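You operate a simulated robot arm through the tools that you are given. There is no shell and no other tool.

The job below is to be done with a simulated robot arm. You get a single attempt, and the scene is never put back.

## Task
Put things in order on the back of the far end of the sheet. At the end: the yellow cap from the back of the far end of the sheet stands where the beige long wood block stood; the black weight stands where the yellow cap stood; the square pale offcut stands on top of the green spool; the beige long wood block stands where the square pale offcut stood; whatever was shut is shut again. Leave all else as you found it, and nothing knocked over.

The check looks at the end state, three seconds after you hand in, the way a careful person would. Anything else that was tipped, shoved, dropped, spilled or broken makes it a failure. Lids that push on must go on centred and level and be pressed home; caps that screw on are set level and turned clockwise until they are tight. Flat cloth is picked up by pressing the open fingertips on it (5 to 10 N) and closing them slowly along it; thin cloth reads only 2 to 8 mm in the jaws.

## Robot
A 7-joint arm with a two-finger parallel gripper, fixed in place. Base frame: the origin is at the foot of the arm, x ahead of it, y to its left, z up; the work surface is at about z = 900. Lengths are in mm, angles in rad, forces in N, time in s.
With the tool pointing down near the work surface it reaches from about 240 to 680 mm from the base axis. Its first joint turns from -1.152 to 1.152 rad. Payload 2.4 kg.
The TCP is the grasp point between the finger pads, 30 mm short of the fingertips. In the tool frame z runs along the fingers and y along their closing line. The gripper opens to 94 mm. The fingers are 28 mm wide and 10 mm thick; the gripper's body (50 by 96 mm) begins 55 mm behind the TCP.
Orientation is that of the tool frame in the base frame, as a unit quaternion [w, x, y, z]. With the fingers straight down and closing along the base's y, the tool's x points along the base's -x, its y along +y and its z along -z.

## Interface
- The arm moves only by the tool apply_moves. Its argument "targets" is a list of rows, each a list of 2 entries, a list of its own where there are three numbers: the shift along the base's x, y, z in mm, then the turn, a rotation vector about the base's x, y, z in rad. In form: [[[dx, dy, dz], [wx, wy, wz]], ...]. A call has 1 to 20 rows; each row is the pose to reach, as a shift and turn from the pose commanded when the call began. "grip" is the opening, from 0 (shut) to 1 (fully open), set as the call begins (left out, the last holds). Each row takes 0.2 s and may step no farther than 50 mm and 0.15 rad from the row before; otherwise, or with a gripper value out of range, the whole call is refused. Where a pose cannot be reached the arm comes as near as it can. A force on the tool above 40 N (or 10 N above the force at the start of the call, whichever is more), or a blocked arm, ends the call early, and 0.2 s more pass. The fingers move at their own pace (about 153 mm/s each) and stop on an object; they squeeze with about 43 N. The grip force told is the motor's: it shows also when the fingers shut on nothing. Time passes only in rows, and 0.2 s behind the last, so rows that repeat a pose let the fingers close. It gives the time, the measured TCP pose, the force on the tool (base axes), the opening and the grip force at its end, in the units of the frame above (readings bear some noise), with the torque about the TCP (base axes, N m) and any sound that the robot's microphone picked up.
- Cameras (640 x 400 px; columns grow to the right, rows downward): "scene" is fixed at [48, 483.3, 1449.5]; the picture's right is [-0.63, -0.78, 0.00], its down [-0.42, 0.33, -0.85] and it looks along [0.66, -0.53, -0.53] (base axes); focal length 347 px, centre (320, 200). "wrist" rides on the gripper at [76, 14, -103] in the tool frame; the picture's right is [-0.18, 0.98, 0.00], its down [-0.75, -0.14, -0.64] and it looks along [-0.63, -0.12, 0.77] (tool axes); focal length 243 px, centre (320, 200). There is no depth. A picture from a camera that has moved, and an enlarged one, comes with that camera's place and axes in the base frame and with its lens.
- snapshot(camera): a new picture of that camera. No time passes.
- close_up(camera, box): a new picture of the part [left, top, right, bottom] of that camera's present view, enlarged. No time passes.
- hand_in(): hands the job in; it is judged then, once.

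Places have to be worked out from the pictures, the camera data and where the tool is seen. Open the gripper and draw the arm clear of the work before you hand the job in, unless the task says otherwise.

The tools are called after "Emit:" by a JSON object that holds its "name" and its "arguments". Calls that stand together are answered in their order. apply_moves: Moves the arm, as the interface text tells. Its arguments: {"type":"object","properties":{"targets":{"type":"array","items":{"type":"array"}},"grip":{"type":"number"}},"required":["targets"]} The other tools are called the same way: snapshot (camera) takes a picture; close_up (camera, box) takes an enlarged picture of a part of a camera's view; hand_in () hands the job in.

At the start:

```text
time_s: 0.0
eef_pos: [358.9, -6.9, 1130.6]
ee_rot: [-0.001, 0.0, 1.0, 0.0]
wrist_force: [0.0, 0.7, -0.1]
torque: [0.01, 0.01, 0.02]
width: 93.9
gripper_force: 0.0
```

scene: 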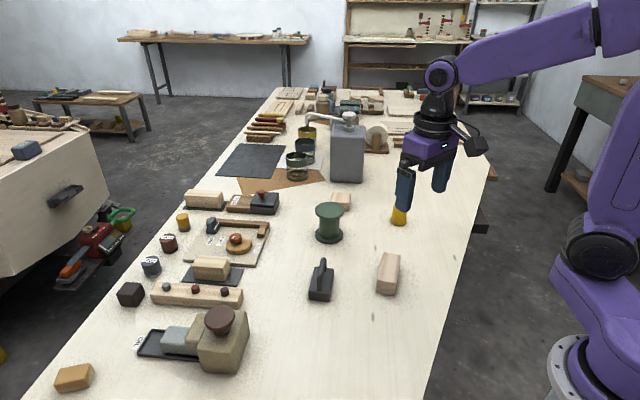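
wrist: 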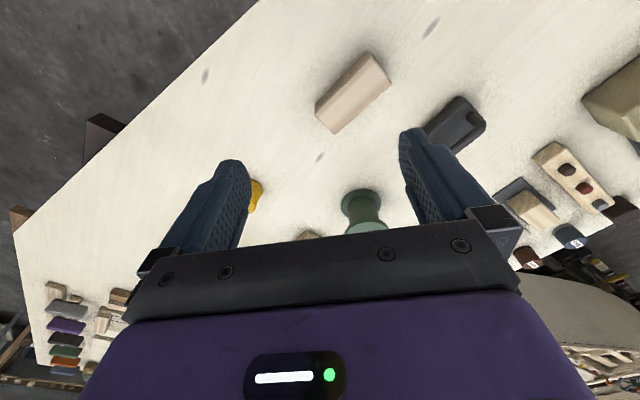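

I begin by looking at the scene enlarged to identify the objects and their places.

Emit:
{"name": "close_up", "arguments": {"camera": "scene", "box": [280, 160, 440, 320]}}

Emit:
{"name": "close_up", "arguments": {"camera": "scene", "box": [120, 170, 290, 320]}}

Emit:
{"name": "close_up", "arguments": {"camera": "scene", "box": [210, 80, 430, 220]}}

Emit:
{"name": "close_up", "arguments": {"camera": "scene", "box": [40, 280, 280, 400]}}

```text
2.50 times, centred on (360, 240) of scene
camera zoom: at [48.0, 483.3, 1449.5], right [-0.63, -0.78, 0.0], down [-0.42, 0.33, -0.85], along [0.66, -0.53, -0.53], focal length 868 px, centre (220, 100)
```

zoom: 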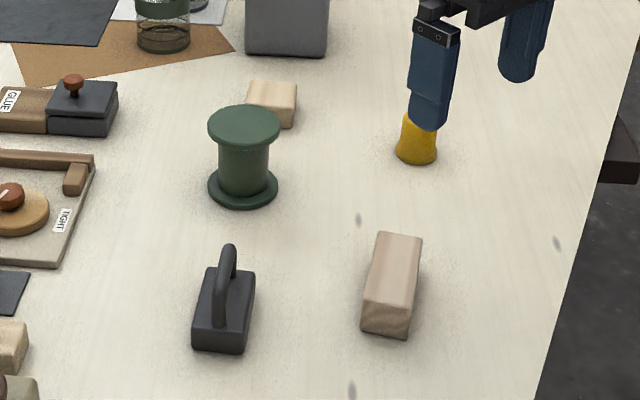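

```text
2.67 times, centred on (205, 245) of scene
camera zoom: at [48.0, 483.3, 1449.5], right [-0.63, -0.78, 0.0], down [-0.42, 0.33, -0.85], along [0.66, -0.53, -0.53], focal length 926 px, centre (627, 80)
```

zoom: 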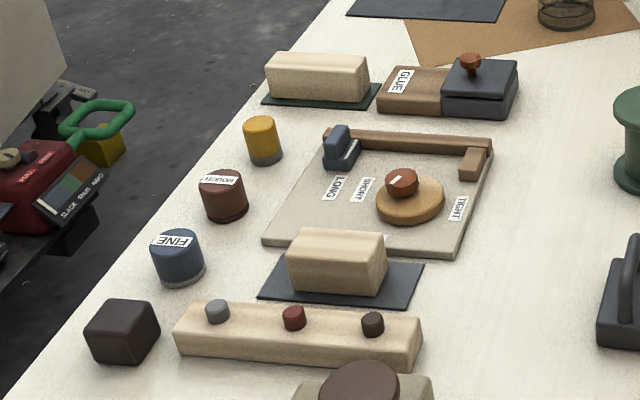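

```text
2.86 times, centred on (320, 150) of scene
camera zoom: at [48.0, 483.3, 1449.5], right [-0.63, -0.78, 0.0], down [-0.42, 0.33, -0.85], along [0.66, -0.53, -0.53], focal length 992 px, centre (320, 343)
```

zoom: 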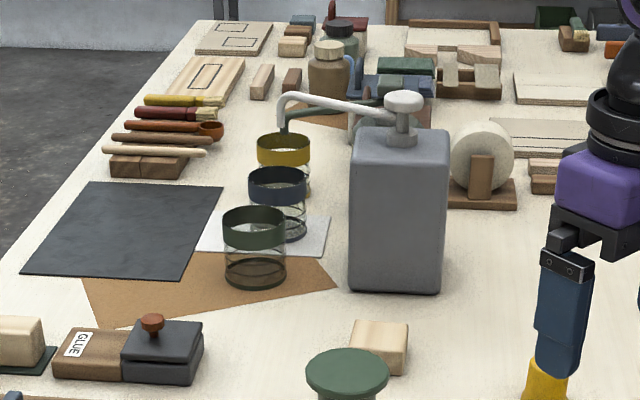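

```text
2.67 times, centred on (160, 340) of scene
camera zoom: at [48.0, 483.3, 1449.5], right [-0.63, -0.78, 0.0], down [-0.42, 0.33, -0.85], along [0.66, -0.53, -0.53], focal length 926 px, centre (747, -173)
```

zoom: 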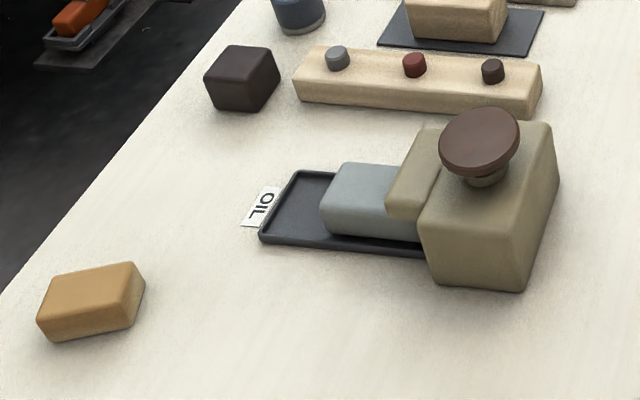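

The group is the yellow cap under the gripper, the beige long block, the black weight, the green spool and the square pale offcut behind the spool. I take wrist close-ups for triangulation.

Emit:
{"name": "close_up", "arguments": {"camera": "wrist", "box": [230, 30, 510, 250]}}

Emit:
{"name": "close_up", "arguments": {"camera": "wrist", "box": [0, 150, 260, 400]}}

```text
1.82 times, centred on (370, 140) of wrist
camera zoom: at [282.5, 8.7, 1232.2], right [0.18, 0.98, 0.0], down [0.75, -0.14, 0.64], along [0.63, -0.12, -0.77], focal length 441 px, centre (229, 309)
```

zoom: 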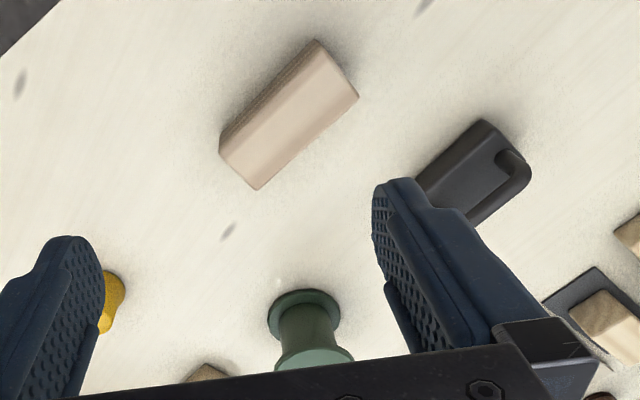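

```text
1.60 times, centred on (130, 275) of wrist
camera zoom: at [282.5, 8.7, 1232.2], right [0.18, 0.98, 0.0], down [0.75, -0.14, 0.64], along [0.63, -0.12, -0.77], focal length 388 px, centre (624, 80)
```

zoom: 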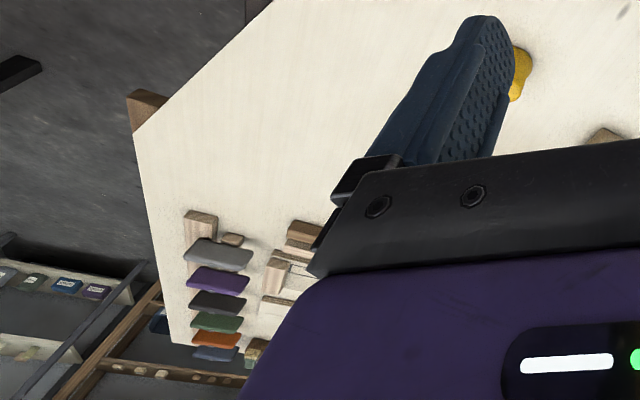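

By triangulation I judge: offcut ≈ (665,-88), spool ≈ (583,24) with top z≈984, cap ≈ (512,-161), beige block ≈ (383,25), weight ≈ (454,152). I move at height toward the offcut for a closer look.

Emit:
{"name": "apply_moves", "arguments": {"targets": [[[40, -12, 0], [0, 0, 0]], [[80, -24, 0], [0, 0, 0]], [[120, -36, 0], [0, 0, 0]], [[160, -48, 0], [0, 0, 0]], [[200, -58, 0], [0, 0, 0]], [[240, -68, 0], [0, 0, 0]], [[270, -75, 0], [0, 0, 0]], [[275, -78, -30], [0, 0, 0]], [[275, -78, -60], [0, 0, 0]], [[275, -78, -60], [0, 0, 0]]], "grip": 1.0}}

Emit:
{"name": "snapshot", "arguments": {"camera": "wrist"}}

Emit:
{"name": "snapshot", "arguments": {"camera": "scene"}}

```text
time_s: 2.2
eef_pos: [633.4, -84.1, 1069.6]
ee_rot: [0.0, 0.0, 1.0, -0.001]
wrist_force: [-0.6, 0.0, -0.2]
torque: [-0.01, 0.03, 0.0]
width: 94.3
gripper_force: 0.1
```

```text
taken
camera wrist: at [557.8, -69.9, 1171.6], right [0.18, 0.98, 0.0], down [0.75, -0.14, 0.64], along [0.63, -0.12, -0.77], focal length 243 px, centre (320, 200)
```

wrist: 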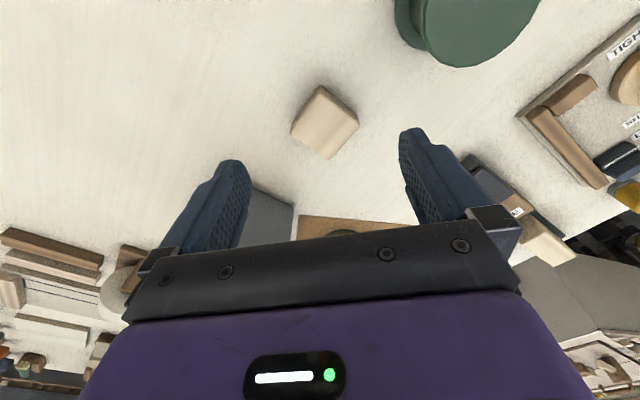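

```text
taken
```

scene: 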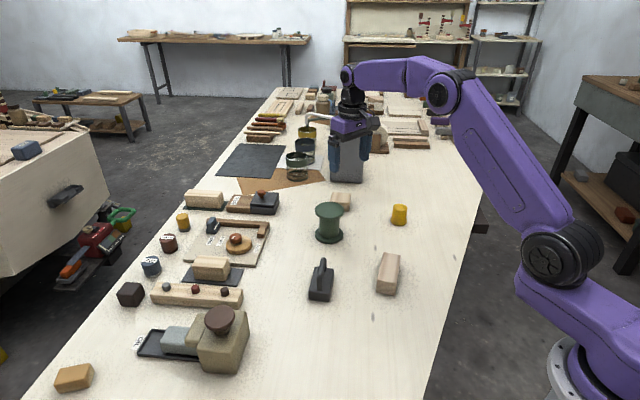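

The offcut is clear in the wrist view, rotated diagonally. I take close-ups for exact corners.

Emit:
{"name": "close_up", "arguments": {"camera": "wrist", "box": [270, 60, 390, 180]}}

Emit:
{"name": "close_up", "arguments": {"camera": "wrist", "box": [380, 0, 560, 100]}}

Emit:
{"name": "close_up", "arguments": {"camera": "scene", "box": [310, 180, 420, 250]}}

Emit:
{"name": "close_up", "arguments": {"camera": "scene", "box": [300, 240, 410, 310]}}

```text
3.33 times, centred on (330, 120) of wrist
camera zoom: at [557.8, -69.9, 1171.6], right [0.18, 0.98, 0.0], down [0.75, -0.14, 0.64], along [0.63, -0.12, -0.77], focal length 809 px, centre (287, 467)
```

zoom: 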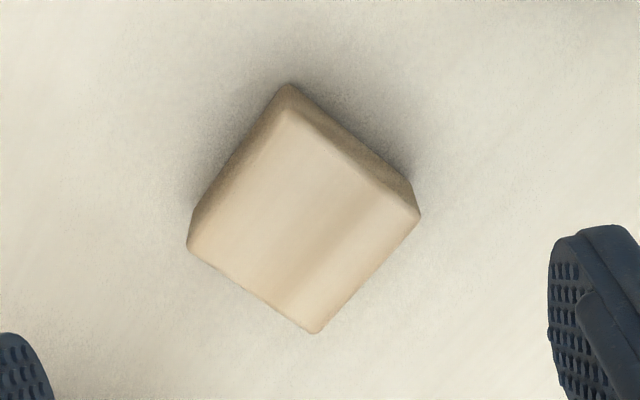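

```text
3.56 times, centred on (470, 50) of wrist
camera zoom: at [557.8, -69.9, 1171.6], right [0.18, 0.98, 0.0], down [0.75, -0.14, 0.64], along [0.63, -0.12, -0.77], focal length 863 px, centre (-213, 733)
```

zoom: 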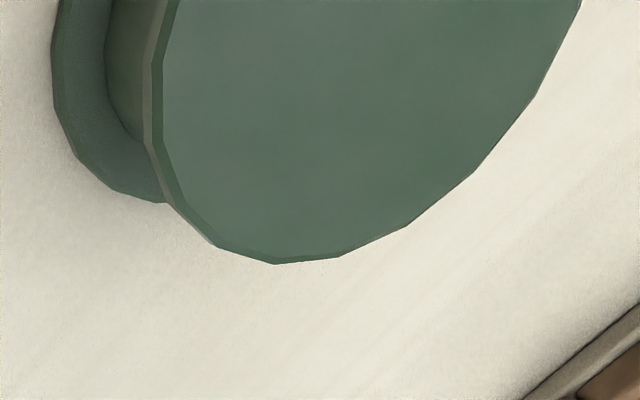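

```text
5.71 times, centred on (365, 215) of scene
camera zoom: at [48.0, 483.3, 1449.5], right [-0.63, -0.78, 0.0], down [-0.42, 0.33, -0.85], along [0.66, -0.53, -0.53], focal length 1984 px, centre (63, 114)
```

zoom: 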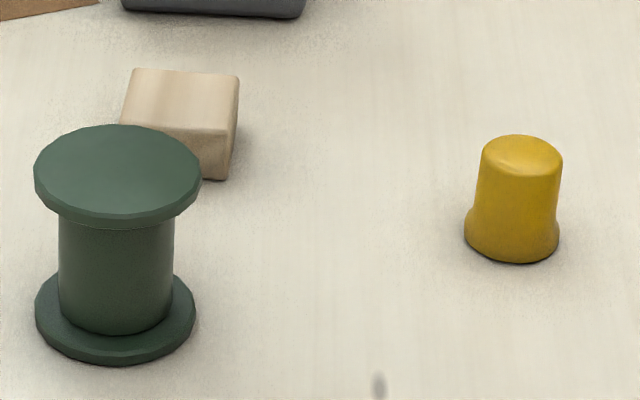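

```text
5.71 times, centred on (355, 275) of scene
camera zoom: at [48.0, 483.3, 1449.5], right [-0.63, -0.78, 0.0], down [-0.42, 0.33, -0.85], along [0.66, -0.53, -0.53], focal length 1984 px, centre (120, -229)
```

zoom: 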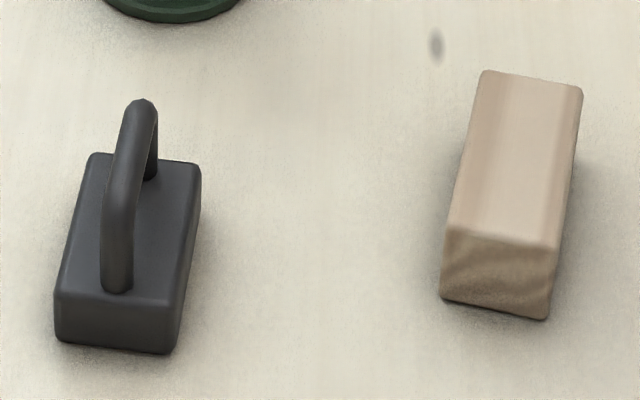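

The offcut's top corners work out to a ~52 mm square, centre ≈ (663,-84), top z≈927, edges turned ≈41°. I turn the gripper +0.721 rad and hover over it at z≈1000 to check the alignment.

Emit:
{"name": "apply_moves", "arguments": {"targets": [[[6, 0, 0], [0, 0, 0.144]], [[12, 0, 0], [0, 0, 0.288]], [[18, 0, 0], [0, 0, 0.432]], [[24, 0, 0], [0, 0, 0.577]], [[29.7, -0.3, 0], [0, 0, 0.721]], [[29.7, -0.3, -35], [0, 0, 0.721]], [[29.7, -0.3, -70], [0, 0, 0.721]], [[29.7, -0.3, -70], [0, 0, 0.721]]], "grip": 1.0}}

Emit:
{"name": "snapshot", "arguments": {"camera": "wrist"}}

Emit:
{"name": "snapshot", "arguments": {"camera": "scene"}}

```text
time_s: 4.0
eef_pos: [664.9, -85.3, 999.3]
ee_rot: [0.0, -0.352, 0.936, -0.001]
wrist_force: [1.0, 0.3, 1.0]
torque: [-0.02, 0.0, -0.04]
width: 93.9
gripper_force: 0.1
```

```text
taken
camera wrist: at [597.1, -123.6, 1101.0], right [-0.51, 0.86, 0.0], down [0.66, 0.39, 0.64], along [0.55, 0.33, -0.77], focal length 243 px, centre (320, 200)
```

wrist: 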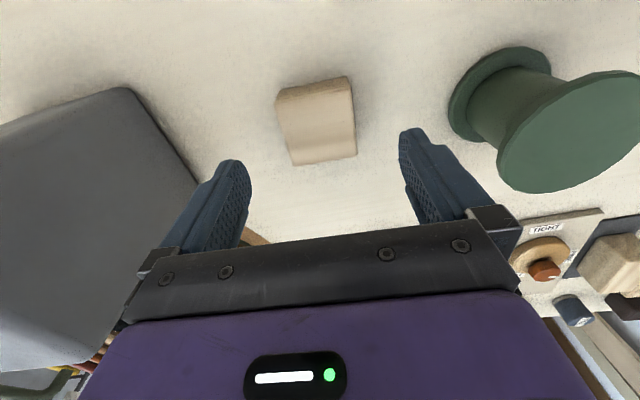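

```text
taken
```

scene: 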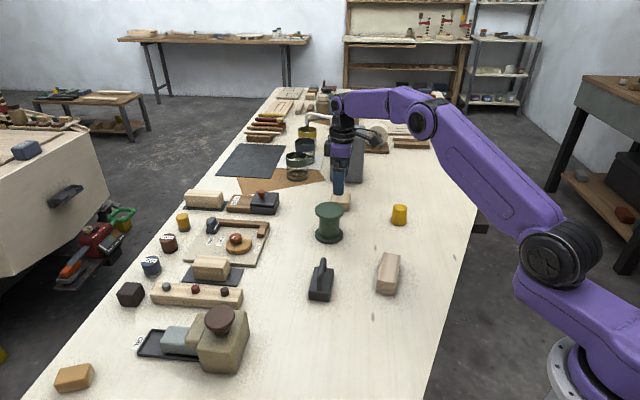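

Gripper roughly centred over the offcut. I zoom in to check the centring and the yaw.

Emit:
{"name": "close_up", "arguments": {"camera": "wrist", "box": [220, 60, 420, 185]}}

Emit:
{"name": "close_up", "arguments": {"camera": "wrist", "box": [430, 20, 640, 210]}}

```text
3.20 times, centred on (320, 122) of wrist
camera zoom: at [597.1, -123.6, 1101.0], right [-0.51, 0.86, 0.0], down [0.66, 0.39, 0.64], along [0.55, 0.33, -0.77], focal length 776 px, centre (320, 448)
```

zoom: 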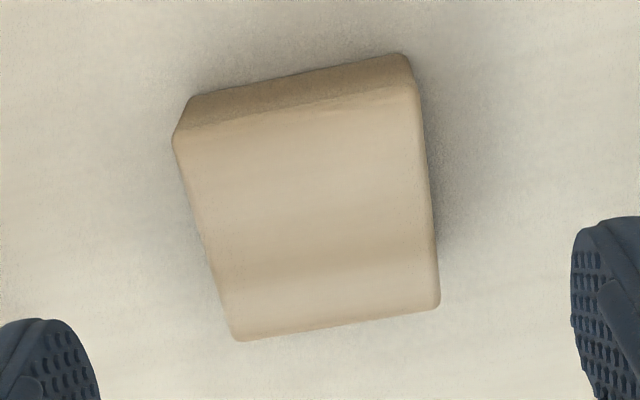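

```text
2.11 times, centred on (535, 115) of wrist
camera zoom: at [597.1, -123.6, 1101.0], right [-0.51, 0.86, 0.0], down [0.66, 0.39, 0.64], along [0.55, 0.33, -0.77], focal length 511 px, centre (-133, 379)
```

zoom: 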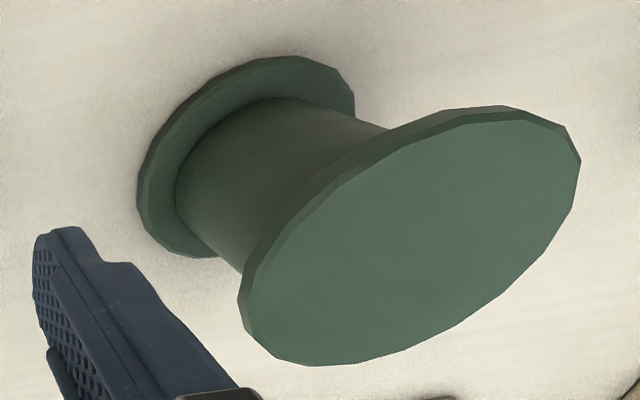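

The offcut's centre works out to ≈ (663.7,-84.7), the gripper within ~1 mm and aligned. I descend so the fingertips are about 5 mm above the table, then close.

Emit:
{"name": "apply_moves", "arguments": {"targets": [[[-0.8, 0.5, -25], [0, 0, 0]], [[-0.8, 0.5, -50], [0, 0, 0]], [[-0.8, 0.5, -64.5], [0, 0, 0]], [[-0.8, 0.5, -64.5], [0, 0, 0]]], "grip": 1.0}}

Emit:
{"name": "snapshot", "arguments": {"camera": "wrist"}}

```text
time_s: 5.0
eef_pos: [662.1, -84.0, 935.0]
ee_rot: [0.0, -0.352, 0.936, 0.0]
wrist_force: [0.0, 0.9, -0.3]
torque: [0.01, -0.02, -0.01]
width: 94.0
gripper_force: 0.0
```

```text
taken
camera wrist: at [596.0, -123.2, 1037.1], right [-0.51, 0.86, 0.0], down [0.66, 0.39, 0.64], along [0.55, 0.33, -0.77], focal length 243 px, centre (320, 200)
```

wrist: 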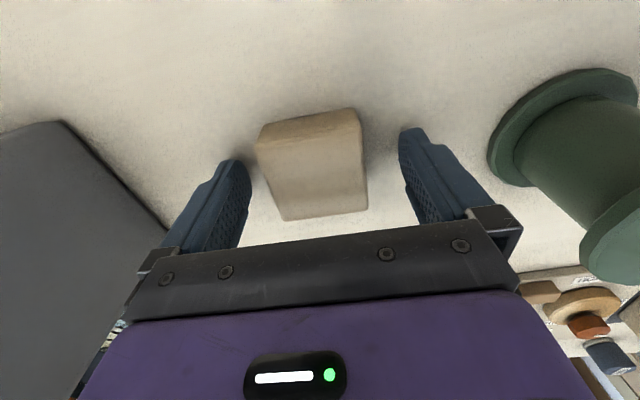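

Fingers straddle the offcut with tips just above the table. Closing the gripper now.

Emit:
{"name": "apply_moves", "arguments": {"targets": [[[0, 0, 0], [0, 0, 0]], [[0, 0, 0], [0, 0, 0]], [[0, 0, 0], [0, 0, 0]], [[0, 0, 0], [0, 0, 0]]], "grip": 0.0}}

Emit:
{"name": "snapshot", "arguments": {"camera": "wrist"}}

```text
time_s: 6.0
eef_pos: [663.4, -82.3, 934.8]
ee_rot: [0.0, -0.353, 0.936, -0.001]
wrist_force: [-0.2, 0.3, 0.1]
torque: [0.03, 0.01, 0.0]
width: 54.1
gripper_force: 43.2
```

```text
taken
camera wrist: at [596.0, -123.2, 1037.3], right [-0.51, 0.86, 0.0], down [0.66, 0.39, 0.64], along [0.55, 0.33, -0.77], focal length 243 px, centre (320, 200)
```

wrist: 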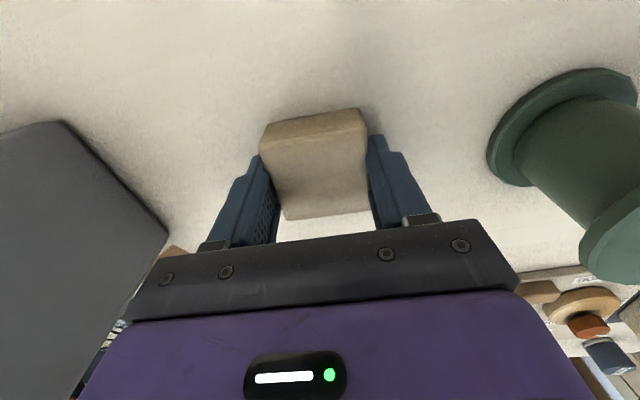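

The offcut is held at 54 mm width. From three views I place the spool's top centre at ≈ (579.5,26.7), top z≈982; I lift and carry the offcut over it at a safe height.

Emit:
{"name": "apply_moves", "arguments": {"targets": [[[0, 0, 40], [0, 0, 0]], [[0, 0, 85], [0, 0, 0]], [[0, 0, 130], [0, 0, 0]], [[0, 0, 165], [0, 0, 0]], [[-21, 27.5, 165], [0, 0, 0]], [[-42, 55, 165], [0, 0, 0]], [[-63, 82.5, 165], [0, 0, 0]], [[-83, 110.5, 165], [0, 0, 0]], [[-83, 110.5, 135], [0, 0, 0]], [[-83, 110.5, 110], [0, 0, 0]], [[-83, 110.5, 110], [0, 0, 0]]], "grip": 0.0}}

Emit:
{"name": "close_up", "arguments": {"camera": "scene", "box": [270, 120, 430, 250]}}

Emit:
{"name": "snapshot", "arguments": {"camera": "wrist"}}

```text
time_s: 8.4
eef_pos: [580.8, 27.3, 1045.5]
ee_rot: [0.0, -0.353, 0.936, 0.0]
wrist_force: [-0.3, 0.7, -0.2]
torque: [-0.02, 0.02, 0.02]
width: 0.0
gripper_force: 32.7
```

```text
3.08 times, centred on (350, 185) of scene
camera zoom: at [48.0, 483.3, 1449.5], right [-0.63, -0.78, 0.0], down [-0.42, 0.33, -0.85], along [0.66, -0.53, -0.53], focal length 1068 px, centre (228, 246)
```

zoom: 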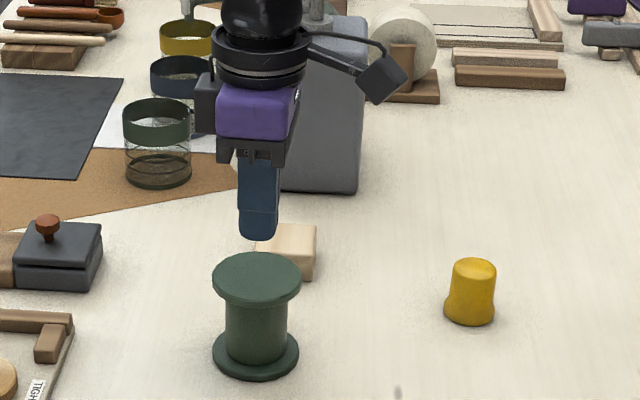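

```text
taken
camera wrist: at [513.2, -12.2, 1147.6], right [-0.51, 0.86, 0.0], down [0.66, 0.39, 0.64], along [0.55, 0.33, -0.77], focal length 243 px, centre (320, 200)
```

wrist: 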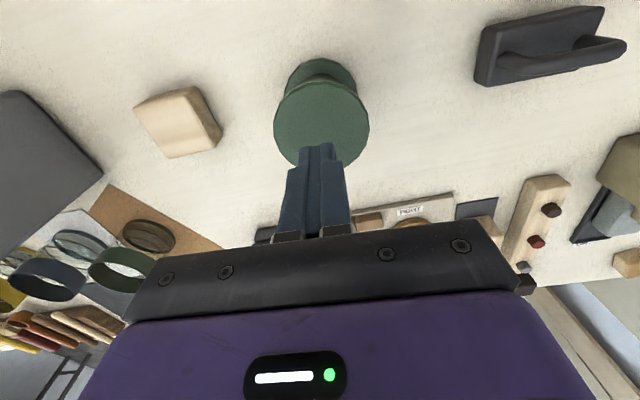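

The readings show width 0: the offcut slipped out during the lift and is still lying flat near its spot, nothing else disturbed. I take close-ups to see where it is now and to refine the spool's place.

Emit:
{"name": "close_up", "arguments": {"camera": "wrist", "box": [110, 60, 250, 180]}}

Emit:
{"name": "close_up", "arguments": {"camera": "wrist", "box": [250, 40, 390, 180]}}

Emit:
{"name": "close_up", "arguments": {"camera": "wrist", "box": [460, 0, 640, 100]}}

Emit:
{"name": "close_up", "arguments": {"camera": "scene", "box": [310, 160, 420, 250]}}

```text
3.33 times, centred on (180, 120) of wrist
camera zoom: at [513.2, -12.2, 1147.6], right [-0.51, 0.86, 0.0], down [0.66, 0.39, 0.64], along [0.55, 0.33, -0.77], focal length 809 px, centre (787, 467)
```

zoom: 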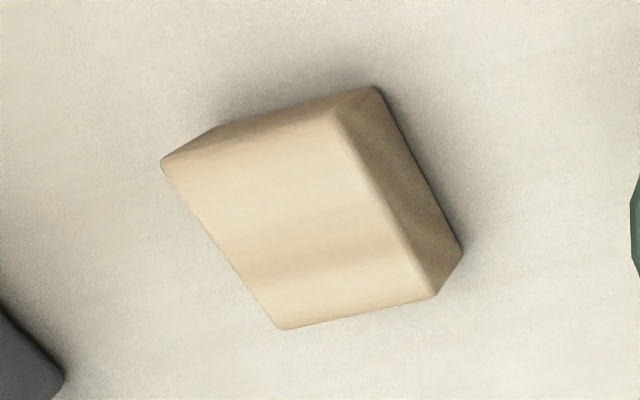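

```text
2.86 times, centred on (320, 110) of wrist
camera zoom: at [513.2, -12.2, 1147.6], right [-0.51, 0.86, 0.0], down [0.66, 0.39, 0.64], along [0.55, 0.33, -0.77], focal length 693 px, centre (320, 457)
```

zoom: 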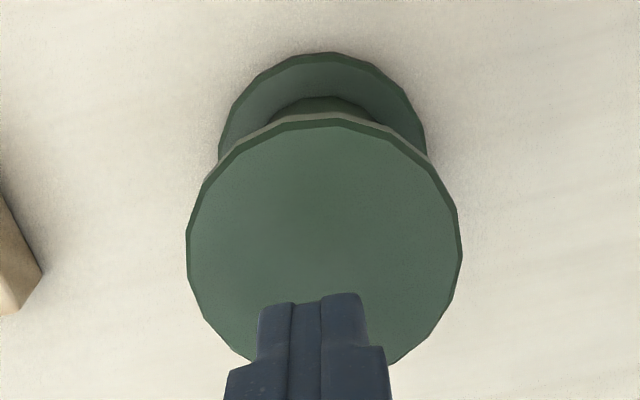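

```text
3.56 times, centred on (550, 50) of wrist
camera zoom: at [513.2, -12.2, 1147.6], right [-0.51, 0.86, 0.0], down [0.66, 0.39, 0.64], along [0.55, 0.33, -0.77], focal length 863 px, centre (-498, 733)
```

zoom: 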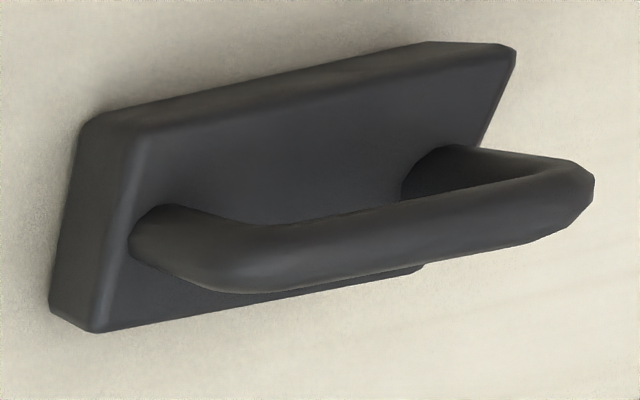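

```text
4.44 times, centred on (365, 205) of scene
camera zoom: at [48.0, 483.3, 1449.5], right [-0.63, -0.78, 0.0], down [-0.42, 0.33, -0.85], along [0.66, -0.53, -0.53], focal length 1543 px, centre (120, 178)
```

zoom: 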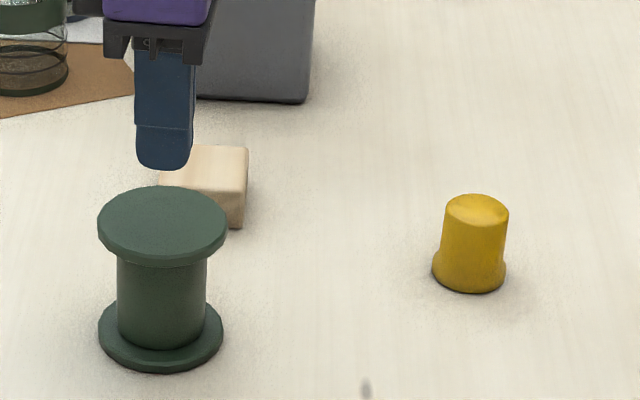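

The offcut still lies at ≈ (665.5,-81.5), same yaw, essentially at its original spot. Before regripping I look closely at the fingers' shape to learn why the tips slipped.

Emit:
{"name": "close_up", "arguments": {"camera": "wrist", "box": [260, 130, 370, 250]}}

Emit:
{"name": "close_up", "arguments": {"camera": "scene", "box": [325, 140, 375, 205]}}

```text
3.33 times, centred on (315, 190) of wrist
camera zoom: at [513.2, -12.2, 1147.6], right [-0.51, 0.86, 0.0], down [0.66, 0.39, 0.64], along [0.55, 0.33, -0.77], focal length 809 px, centre (337, 233)
```

zoom: 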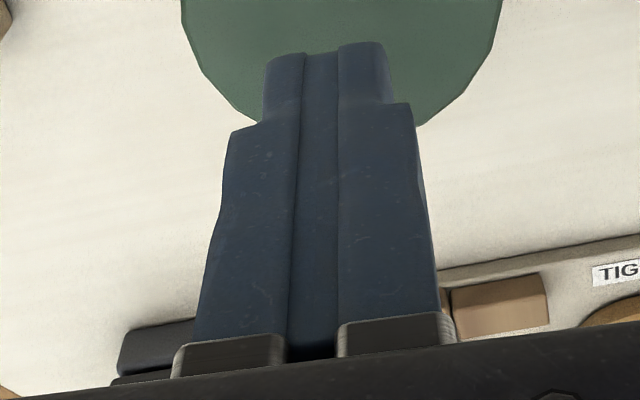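

```text
6.15 times, centred on (350, 172) of scene
camera zoom: at [48.0, 483.3, 1449.5], right [-0.63, -0.78, 0.0], down [-0.42, 0.33, -0.85], along [0.66, -0.53, -0.53], focal length 2137 px, centre (135, 369)
```

zoom: 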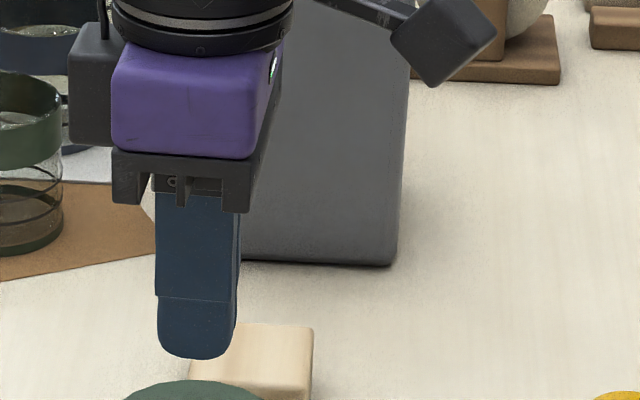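

The fingers look straight; the grip was probably just too shallow on the tips. I open, go back above the offcut and re-measure before a deeper grip and a slow lift.

Emit:
{"name": "apply_moves", "arguments": {"targets": [[[0, 0, 30], [0, 0, 0]], [[21, -27.5, 30], [0, 0, 0]], [[42, -55, 30], [0, 0, 0]], [[63, -82, 30], [0, 0, 0]], [[84, -109.5, 30], [0, 0, 0]], [[84, -109.5, -10], [0, 0, 0]], [[84, -109.5, -46], [0, 0, 0]], [[84, -109.5, -46], [0, 0, 0]]], "grip": 1.0}}

Emit:
{"name": "close_up", "arguments": {"camera": "wrist", "box": [220, 60, 420, 185]}}

```text
time_s: 10.2
eef_pos: [663.3, -82.3, 1000.8]
ee_rot: [0.0, -0.352, 0.936, 0.0]
wrist_force: [-0.7, -0.7, -0.4]
torque: [-0.02, -0.02, 0.0]
width: 94.0
gripper_force: 0.0
```

```text
3.20 times, centred on (320, 122) of wrist
camera zoom: at [596.8, -121.8, 1102.0], right [-0.51, 0.86, 0.0], down [0.66, 0.39, 0.64], along [0.55, 0.33, -0.77], focal length 776 px, centre (320, 448)
```

zoom: 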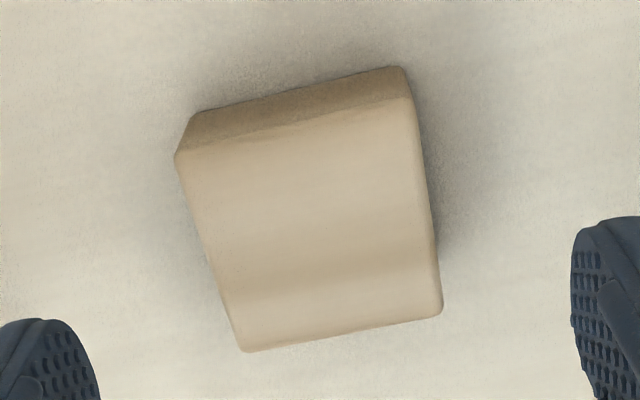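

The offcut now sits at ≈ (666.4,-81.0), yaw ≈43°; original centre noted as (663.7,-84.7). I centre on it, go down with tips ~2 mm off the table and close again.

Emit:
{"name": "apply_moves", "arguments": {"targets": [[[3.2, 1.2, -25], [0, 0, 0.03]], [[3.2, 1.2, -50], [0, 0, 0.03]], [[3.2, 1.2, -64], [0, 0, 0.03]], [[3.2, 1.2, -68.3], [0, 0, 0.03]], [[3.2, 1.2, -68.3], [0, 0, 0.03]]], "grip": 1.0}}

Emit:
{"name": "apply_moves", "arguments": {"targets": [[[0, 0, 0], [0, 0, 0]], [[0, 0, 0], [0, 0, 0]], [[0, 0, 0], [0, 0, 0]], [[0, 0, 0], [0, 0, 0]], [[0, 0, 0], [0, 0, 0]]], "grip": 0.0}}

Emit:
{"name": "snapshot", "arguments": {"camera": "wrist"}}

```text
time_s: 11.4
eef_pos: [667.1, -81.5, 930.8]
ee_rot: [0.001, -0.366, 0.931, 0.0]
wrist_force: [0.2, -0.7, 0.1]
torque: [0.02, -0.01, 0.01]
width: 94.3
gripper_force: 0.1
```

```text
time_s: 12.6
eef_pos: [667.9, -81.8, 931.1]
ee_rot: [0.0, -0.366, 0.93, 0.0]
wrist_force: [-0.6, -0.3, 1.3]
torque: [0.03, -0.02, 0.0]
width: 58.0
gripper_force: 43.5
```

```text
taken
camera wrist: at [601.5, -122.6, 1033.3], right [-0.54, 0.84, 0.0], down [0.65, 0.41, 0.64], along [0.54, 0.34, -0.77], focal length 243 px, centre (320, 200)
```

wrist: 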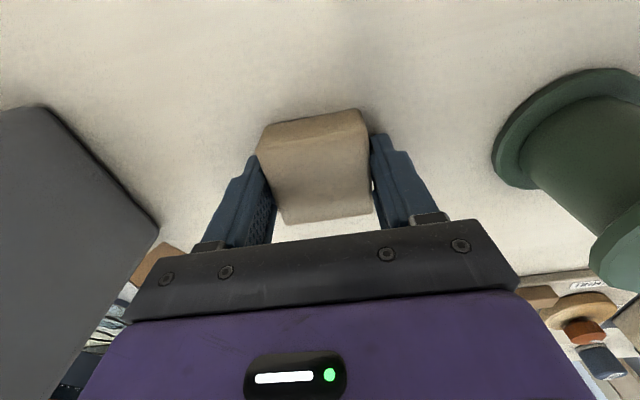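

Width reads 58 mm with a sliver of light by the right finger: the block is pinched slightly askew. I zoom in to see which way the yaw is off.

Emit:
{"name": "close_up", "arguments": {"camera": "wrist", "box": [230, 90, 410, 240]}}

Emit:
{"name": "close_up", "arguments": {"camera": "scene", "box": [310, 140, 390, 230]}}

```text
2.67 times, centred on (320, 165) of wrist
camera zoom: at [601.5, -122.6, 1033.3], right [-0.54, 0.84, 0.0], down [0.65, 0.41, 0.64], along [0.54, 0.34, -0.77], focal length 647 px, centre (320, 293)
```

zoom: 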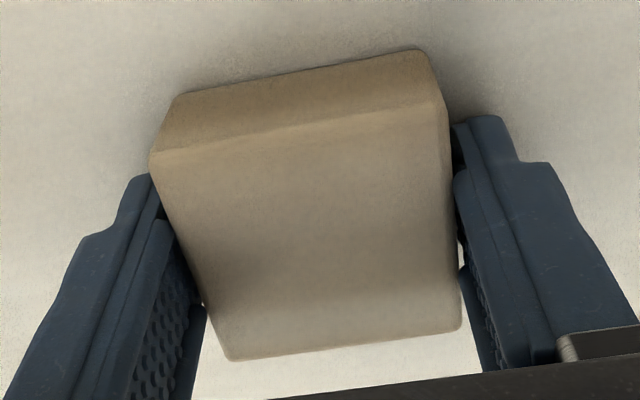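

```text
4.44 times, centred on (350, 185) of scene
camera zoom: at [48.0, 483.3, 1449.5], right [-0.63, -0.78, 0.0], down [-0.42, 0.33, -0.85], along [0.66, -0.53, -0.53], focal length 1543 px, centre (187, 267)
```

zoom: 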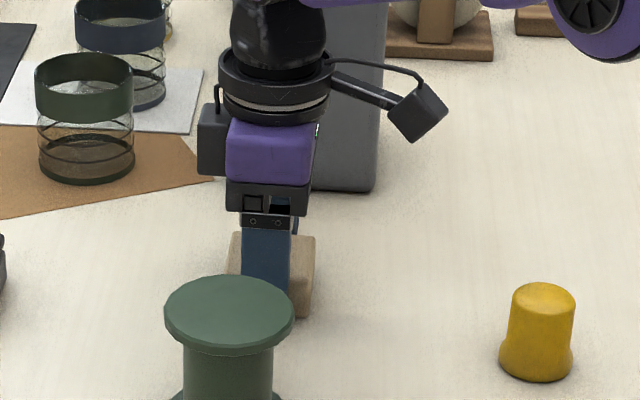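

The block edges (43.5°) agree with the tool yaw, and this deeper grip sits on the pads rather than their bevelled ends. I test with a slow 12 mm lift.

Emit:
{"name": "apply_moves", "arguments": {"targets": [[[0, 0, 1], [0, 0, 0]], [[0, 0, 3], [0, 0, 0]], [[0, 0, 6], [0, 0, 0]], [[0, 0, 9], [0, 0, 0]], [[0, 0, 12], [0, 0, 0]], [[0, 0, 12], [0, 0, 0]]], "grip": 0.0}}

Emit:
{"name": "close_up", "arguments": {"camera": "wrist", "box": [230, 90, 410, 240]}}

Emit:
{"name": "close_up", "arguments": {"camera": "scene", "box": [310, 140, 390, 230]}}

```text
time_s: 14.0
eef_pos: [666.4, -81.2, 942.2]
ee_rot: [0.0, -0.366, 0.931, 0.0]
wrist_force: [0.2, -0.3, -0.7]
torque: [-0.01, 0.0, -0.01]
width: 58.4
gripper_force: 43.0
```

```text
2.67 times, centred on (320, 165) of wrist
camera zoom: at [601.5, -122.8, 1045.4], right [-0.54, 0.84, 0.0], down [0.65, 0.41, 0.64], along [0.54, 0.34, -0.77], focal length 647 px, centre (320, 293)
```

zoom: 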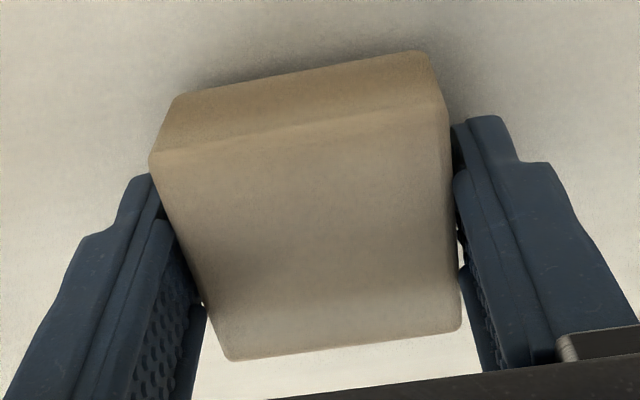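

```text
4.44 times, centred on (350, 185) of scene
camera zoom: at [48.0, 483.3, 1449.5], right [-0.63, -0.78, 0.0], down [-0.42, 0.33, -0.85], along [0.66, -0.53, -0.53], focal length 1543 px, centre (187, 267)
```

zoom: 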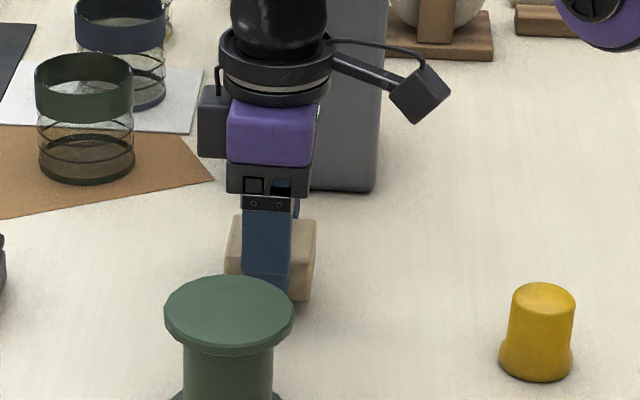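

The offcut is firmly held (58.4 mm, 43 N). I lift smoothly and carry it over the spool at (579,26.7).

Emit:
{"name": "apply_moves", "arguments": {"targets": [[[0, 0, 8], [0, 0, 0]], [[0, 0, 22], [0, 0, 0]], [[0, 0, 40], [0, 0, 0]], [[0, 0, 60], [0, 0, 0]], [[0, 0, 80], [0, 0, 0]], [[0, 0, 100], [0, 0, 0]], [[0, 0, 115], [0, 0, 0]], [[0, 0, 120], [0, 0, 0]], [[-7, 9, 120], [0, 0, 0]], [[-19, 23.5, 120], [0, 0, 0]], [[-35, 43, 120], [0, 0, 0]], [[-51, 63, 120], [0, 0, 0]], [[-67, 82.5, 120], [0, 0, 0]], [[-79, 97.5, 120], [0, 0, 0]], [[-86, 106, 120], [0, 0, 0]], [[-87.8, 108.2, 120], [0, 0, 0]], [[-87.8, 108.2, 120], [0, 0, 0]]], "grip": 0.0}}

Emit:
{"name": "close_up", "arguments": {"camera": "scene", "box": [280, 130, 380, 250]}}

Emit:
{"name": "snapshot", "arguments": {"camera": "wrist"}}

```text
time_s: 17.6
eef_pos: [579.4, 27.6, 1062.8]
ee_rot: [-0.001, -0.367, 0.93, 0.0]
wrist_force: [0.6, 0.2, -0.8]
torque: [0.0, 0.02, -0.05]
width: 58.3
gripper_force: 42.6
```

```text
3.33 times, centred on (330, 190) of scene
camera zoom: at [48.0, 483.3, 1449.5], right [-0.63, -0.78, 0.0], down [-0.42, 0.33, -0.85], along [0.66, -0.53, -0.53], focal length 1158 px, centre (287, 233)
```

zoom: 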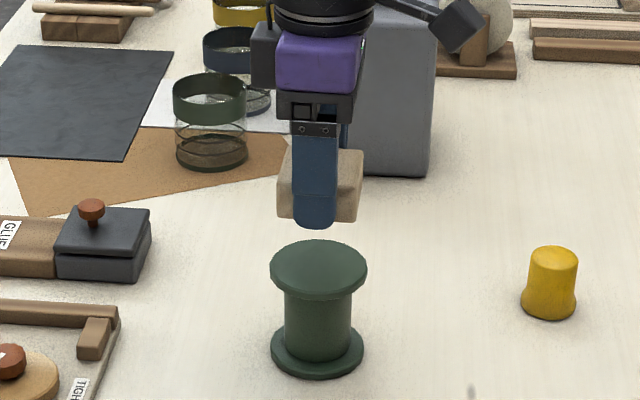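

```text
taken
camera wrist: at [513.9, -14.0, 1165.4], right [-0.54, 0.84, 0.0], down [0.65, 0.41, 0.64], along [0.54, 0.34, -0.77], focal length 243 px, centre (320, 200)
```

wrist: 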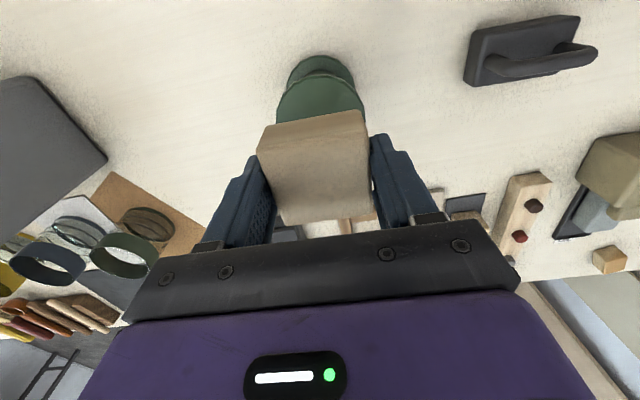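

Offcut is centred over the spool. I lower to about 8 mm above the expected contact height and check.

Emit:
{"name": "apply_moves", "arguments": {"targets": [[[0, -0.5, -10], [0, 0, 0]], [[0, -0.5, -22], [0, 0, 0]], [[0, -0.5, -34], [0, 0, 0]], [[0, -0.5, -42], [0, 0, 0]], [[0, -0.5, -42], [0, 0, 0]]], "grip": 0.0}}

Emit:
{"name": "close_up", "arguments": {"camera": "scene", "box": [290, 160, 370, 250]}}

```text
time_s: 18.8
eef_pos: [579.8, 26.7, 1020.3]
ee_rot: [0.0, -0.367, 0.93, 0.0]
wrist_force: [0.5, -0.5, -0.2]
torque: [0.02, 0.0, -0.02]
width: 58.5
gripper_force: 43.0
```

```text
4.44 times, centred on (330, 205) of scene
camera zoom: at [48.0, 483.3, 1449.5], right [-0.63, -0.78, 0.0], down [-0.42, 0.33, -0.85], along [0.66, -0.53, -0.53], focal length 1543 px, centre (276, 178)
```

zoom: 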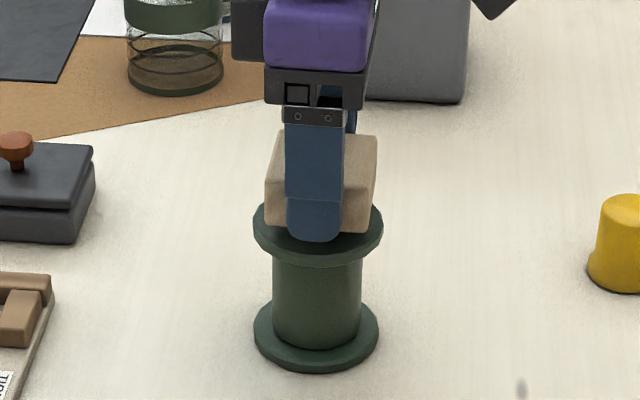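

Still clear; I lower gently in small steps watching for the contact force.

Emit:
{"name": "apply_moves", "arguments": {"targets": [[[0, 0, -2], [0, 0, 0]], [[0, 0, -4], [0, 0, 0]], [[0, 0, -5], [0, 0, 0]], [[0, 0, -5], [0, 0, 0]]], "grip": 0.0}}

```text
time_s: 19.8
eef_pos: [579.2, 26.1, 1016.2]
ee_rot: [-0.001, -0.367, 0.93, 0.0]
wrist_force: [0.5, 0.3, -0.4]
torque: [0.0, 0.0, 0.02]
width: 58.4
gripper_force: 43.5
```

No contact yet; another 1.5 mm.

Emit:
{"name": "apply_moves", "arguments": {"targets": [[[0, 0, -0.8], [0, 0, 0]], [[0, 0, -1.5], [0, 0, 0]], [[0, 0, -1.5], [0, 0, 0]]], "grip": 0.0}}

```text
time_s: 20.6
eef_pos: [579.8, 26.2, 1014.1]
ee_rot: [0.0, -0.367, 0.93, -0.002]
wrist_force: [0.2, -0.2, -0.2]
torque: [0.01, -0.01, 0.0]
width: 58.5
gripper_force: 42.5
```

Still free; continue 1 mm at a time.

Emit:
{"name": "apply_moves", "arguments": {"targets": [[[0, 0, -0.5], [0, 0, 0]], [[0, 0, -1], [0, 0, 0]], [[0, 0, -1], [0, 0, 0]]], "grip": 0.0}}

Emit:
{"name": "close_up", "arguments": {"camera": "scene", "box": [300, 180, 360, 235]}}

```text
time_s: 21.4
eef_pos: [579.6, 25.3, 1013.3]
ee_rot: [0.001, -0.366, 0.931, 0.0]
wrist_force: [0.4, 0.7, -0.9]
torque: [-0.02, 0.02, 0.0]
width: 58.2
gripper_force: 42.8
```

```text
7.27 times, centred on (330, 208) of scene
camera zoom: at [48.0, 483.3, 1449.5], right [-0.63, -0.78, 0.0], down [-0.42, 0.33, -0.85], along [0.66, -0.53, -0.53], focal length 2525 px, centre (247, 146)
```

zoom: 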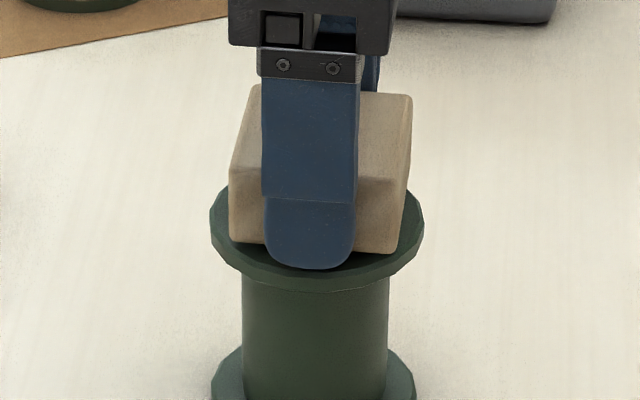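

Very close above the disc now; continuing with 1 mm steps.

Emit:
{"name": "apply_moves", "arguments": {"targets": [[[0, 0.5, -0.5], [0, 0, 0]], [[0, 0.5, -1], [0, 0, 0]], [[0, 0.5, -1], [0, 0, 0]]], "grip": 0.0}}

```text
time_s: 22.2
eef_pos: [579.7, 27.9, 1011.8]
ee_rot: [0.001, -0.366, 0.931, 0.0]
wrist_force: [0.1, -0.3, -0.3]
torque: [0.01, -0.02, -0.02]
width: 58.2
gripper_force: 43.3
```

Emit:
{"name": "apply_moves", "arguments": {"targets": [[[0, 0, -0.5], [0, 0, 0]], [[0, 0, -1], [0, 0, 0]], [[0, 0, -1], [0, 0, 0]]], "grip": 0.0}}

```text
time_s: 23.0
eef_pos: [578.7, 27.9, 1011.9]
ee_rot: [0.0, -0.367, 0.93, 0.0]
wrist_force: [-0.3, 0.1, 0.0]
torque: [0.01, 0.02, 0.0]
width: 58.5
gripper_force: 42.4
```

No contact yet at ≈1011 commanded; I keep stepping down 1 mm.

Emit:
{"name": "apply_moves", "arguments": {"targets": [[[0, 0, -0.5], [0, 0, 0]], [[0, 0, -1], [0, 0, 0]], [[0, 0, -1], [0, 0, 0]]], "grip": 0.0}}

Emit:
{"name": "close_up", "arguments": {"camera": "scene", "box": [300, 180, 360, 235]}}

```text
time_s: 23.8
eef_pos: [578.8, 26.8, 1011.5]
ee_rot: [-0.001, -0.367, 0.93, -0.001]
wrist_force: [0.2, -1.4, -1.0]
torque: [-0.01, 0.0, 0.01]
width: 58.0
gripper_force: 43.2
```

```text
7.27 times, centred on (330, 208) of scene
camera zoom: at [48.0, 483.3, 1449.5], right [-0.63, -0.78, 0.0], down [-0.42, 0.33, -0.85], along [0.66, -0.53, -0.53], focal length 2525 px, centre (247, 146)
```

zoom: 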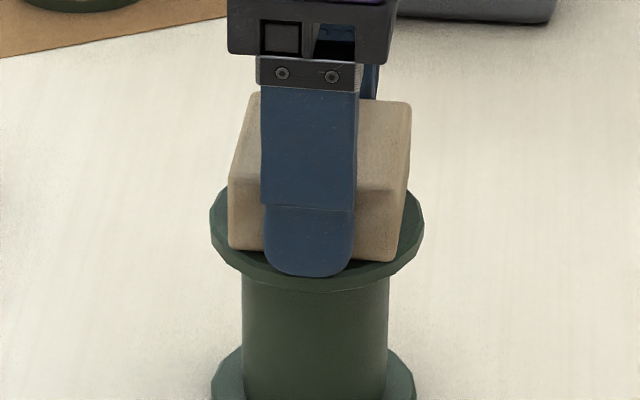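

Gap nearly closed; continue stepping down.

Emit:
{"name": "apply_moves", "arguments": {"targets": [[[0, 0, -0.5], [0, 0, 0]], [[0, 0, -1], [0, 0, 0]], [[0, 0, -1], [0, 0, 0]]], "grip": 0.0}}

```text
time_s: 24.6
eef_pos: [579.3, 27.0, 1010.8]
ee_rot: [0.001, -0.367, 0.93, -0.001]
wrist_force: [-2.6, -1.5, 11.8]
torque: [0.0, 0.21, 0.03]
width: 58.3
gripper_force: 42.9
```

Contact felt (≈12 N up at TCP z≈1010.6), so the offcut is on the spool. I relieve the pressure slightly, then open.

Emit:
{"name": "apply_moves", "arguments": {"targets": [[[0, 0, 0.5], [0, 0, 0]], [[0, 0, 0.5], [0, 0, 0]]], "grip": 0.0}}

Emit:
{"name": "apply_moves", "arguments": {"targets": [[[0, 0, 0], [0, 0, 0]], [[0, 0, 0], [0, 0, 0]], [[0, 0, 0], [0, 0, 0]]], "grip": 0.8}}

Emit:
{"name": "close_up", "arguments": {"camera": "scene", "box": [300, 180, 360, 235]}}

Emit:
{"name": "close_up", "arguments": {"camera": "wrist", "box": [220, 60, 420, 240]}}

```text
time_s: 25.2
eef_pos: [579.4, 27.7, 1010.5]
ee_rot: [0.001, -0.366, 0.931, 0.001]
wrist_force: [-0.9, 0.0, 9.1]
torque: [0.02, 0.09, 0.0]
width: 58.3
gripper_force: 42.5
```

```text
time_s: 26.0
eef_pos: [578.3, 26.0, 1010.0]
ee_rot: [0.001, -0.366, 0.931, 0.001]
wrist_force: [-0.3, 0.1, -0.3]
torque: [0.03, -0.02, 0.03]
width: 75.1
gripper_force: 0.1
```

```text
7.27 times, centred on (330, 208) of scene
camera zoom: at [48.0, 483.3, 1449.5], right [-0.63, -0.78, 0.0], down [-0.42, 0.33, -0.85], along [0.66, -0.53, -0.53], focal length 2525 px, centre (247, 146)
```

zoom: 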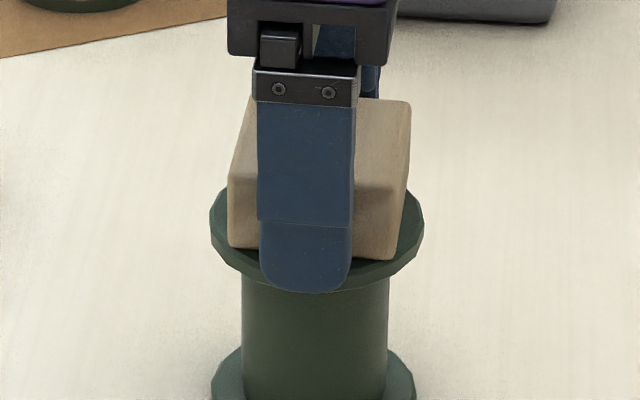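

```text
2.22 times, centred on (320, 150) of wrist
camera zoom: at [513.7, -14.8, 1112.4], right [-0.54, 0.84, 0.0], down [0.65, 0.41, 0.64], along [0.54, 0.34, -0.77], focal length 539 px, centre (320, 311)
```

zoom: 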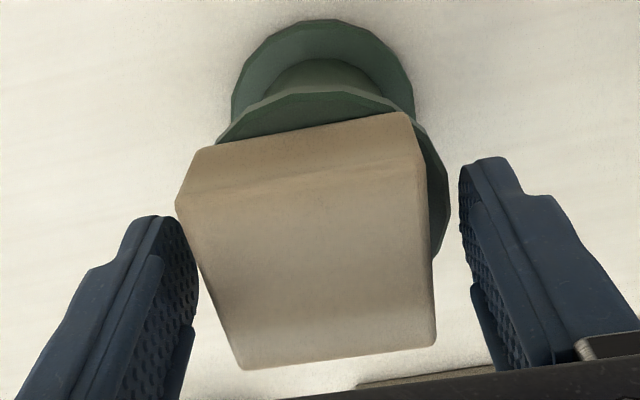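

The offcut rests on the spool and the fingers are free. I open fully, then rise straight up and look.

Emit:
{"name": "apply_moves", "arguments": {"targets": [[[0, 0, 0], [0, 0, 0]], [[0, 0, 0], [0, 0, 0]], [[0, 0, 15], [0, 0, 0]], [[0, 0, 40], [0, 0, 0]], [[0, 0, 75], [0, 0, 0]], [[0, 0, 75], [0, 0, 0]]], "grip": 1.0}}

Emit:
{"name": "close_up", "arguments": {"camera": "scene", "box": [300, 180, 360, 245]}}

Emit:
{"name": "snapshot", "arguments": {"camera": "wrist"}}

```text
time_s: 27.4
eef_pos: [580.9, 27.5, 1085.1]
ee_rot: [0.0, -0.367, 0.93, 0.0]
wrist_force: [0.2, 0.7, 0.1]
torque: [0.0, 0.02, 0.01]
width: 93.9
gripper_force: 0.0
```

```text
6.15 times, centred on (330, 212) of scene
camera zoom: at [48.0, 483.3, 1449.5], right [-0.63, -0.78, 0.0], down [-0.42, 0.33, -0.85], along [0.66, -0.53, -0.53], focal length 2137 px, centre (258, 123)
```

zoom: 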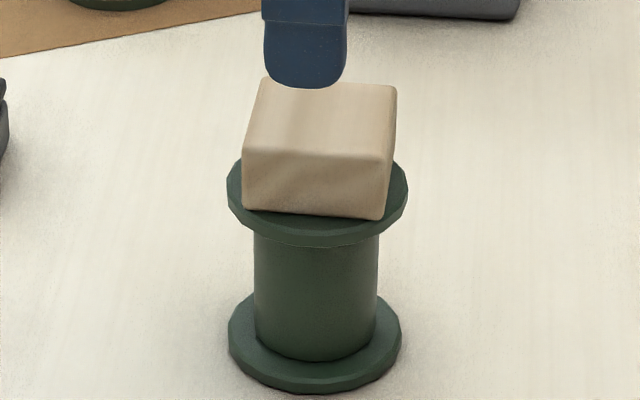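

```text
taken
camera wrist: at [514.1, -14.3, 1187.9], right [-0.54, 0.84, 0.0], down [0.65, 0.41, 0.64], along [0.54, 0.34, -0.77], focal length 243 px, centre (320, 200)
```

wrist: 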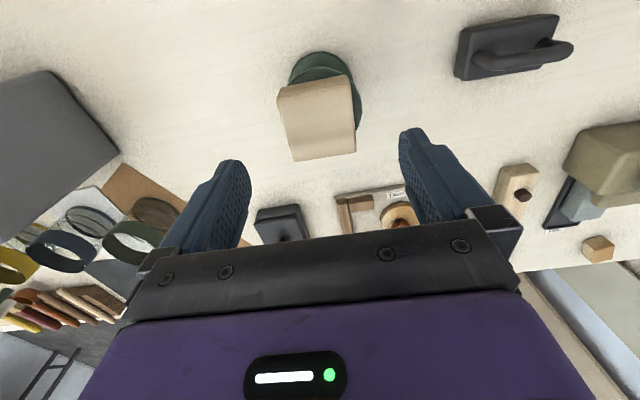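

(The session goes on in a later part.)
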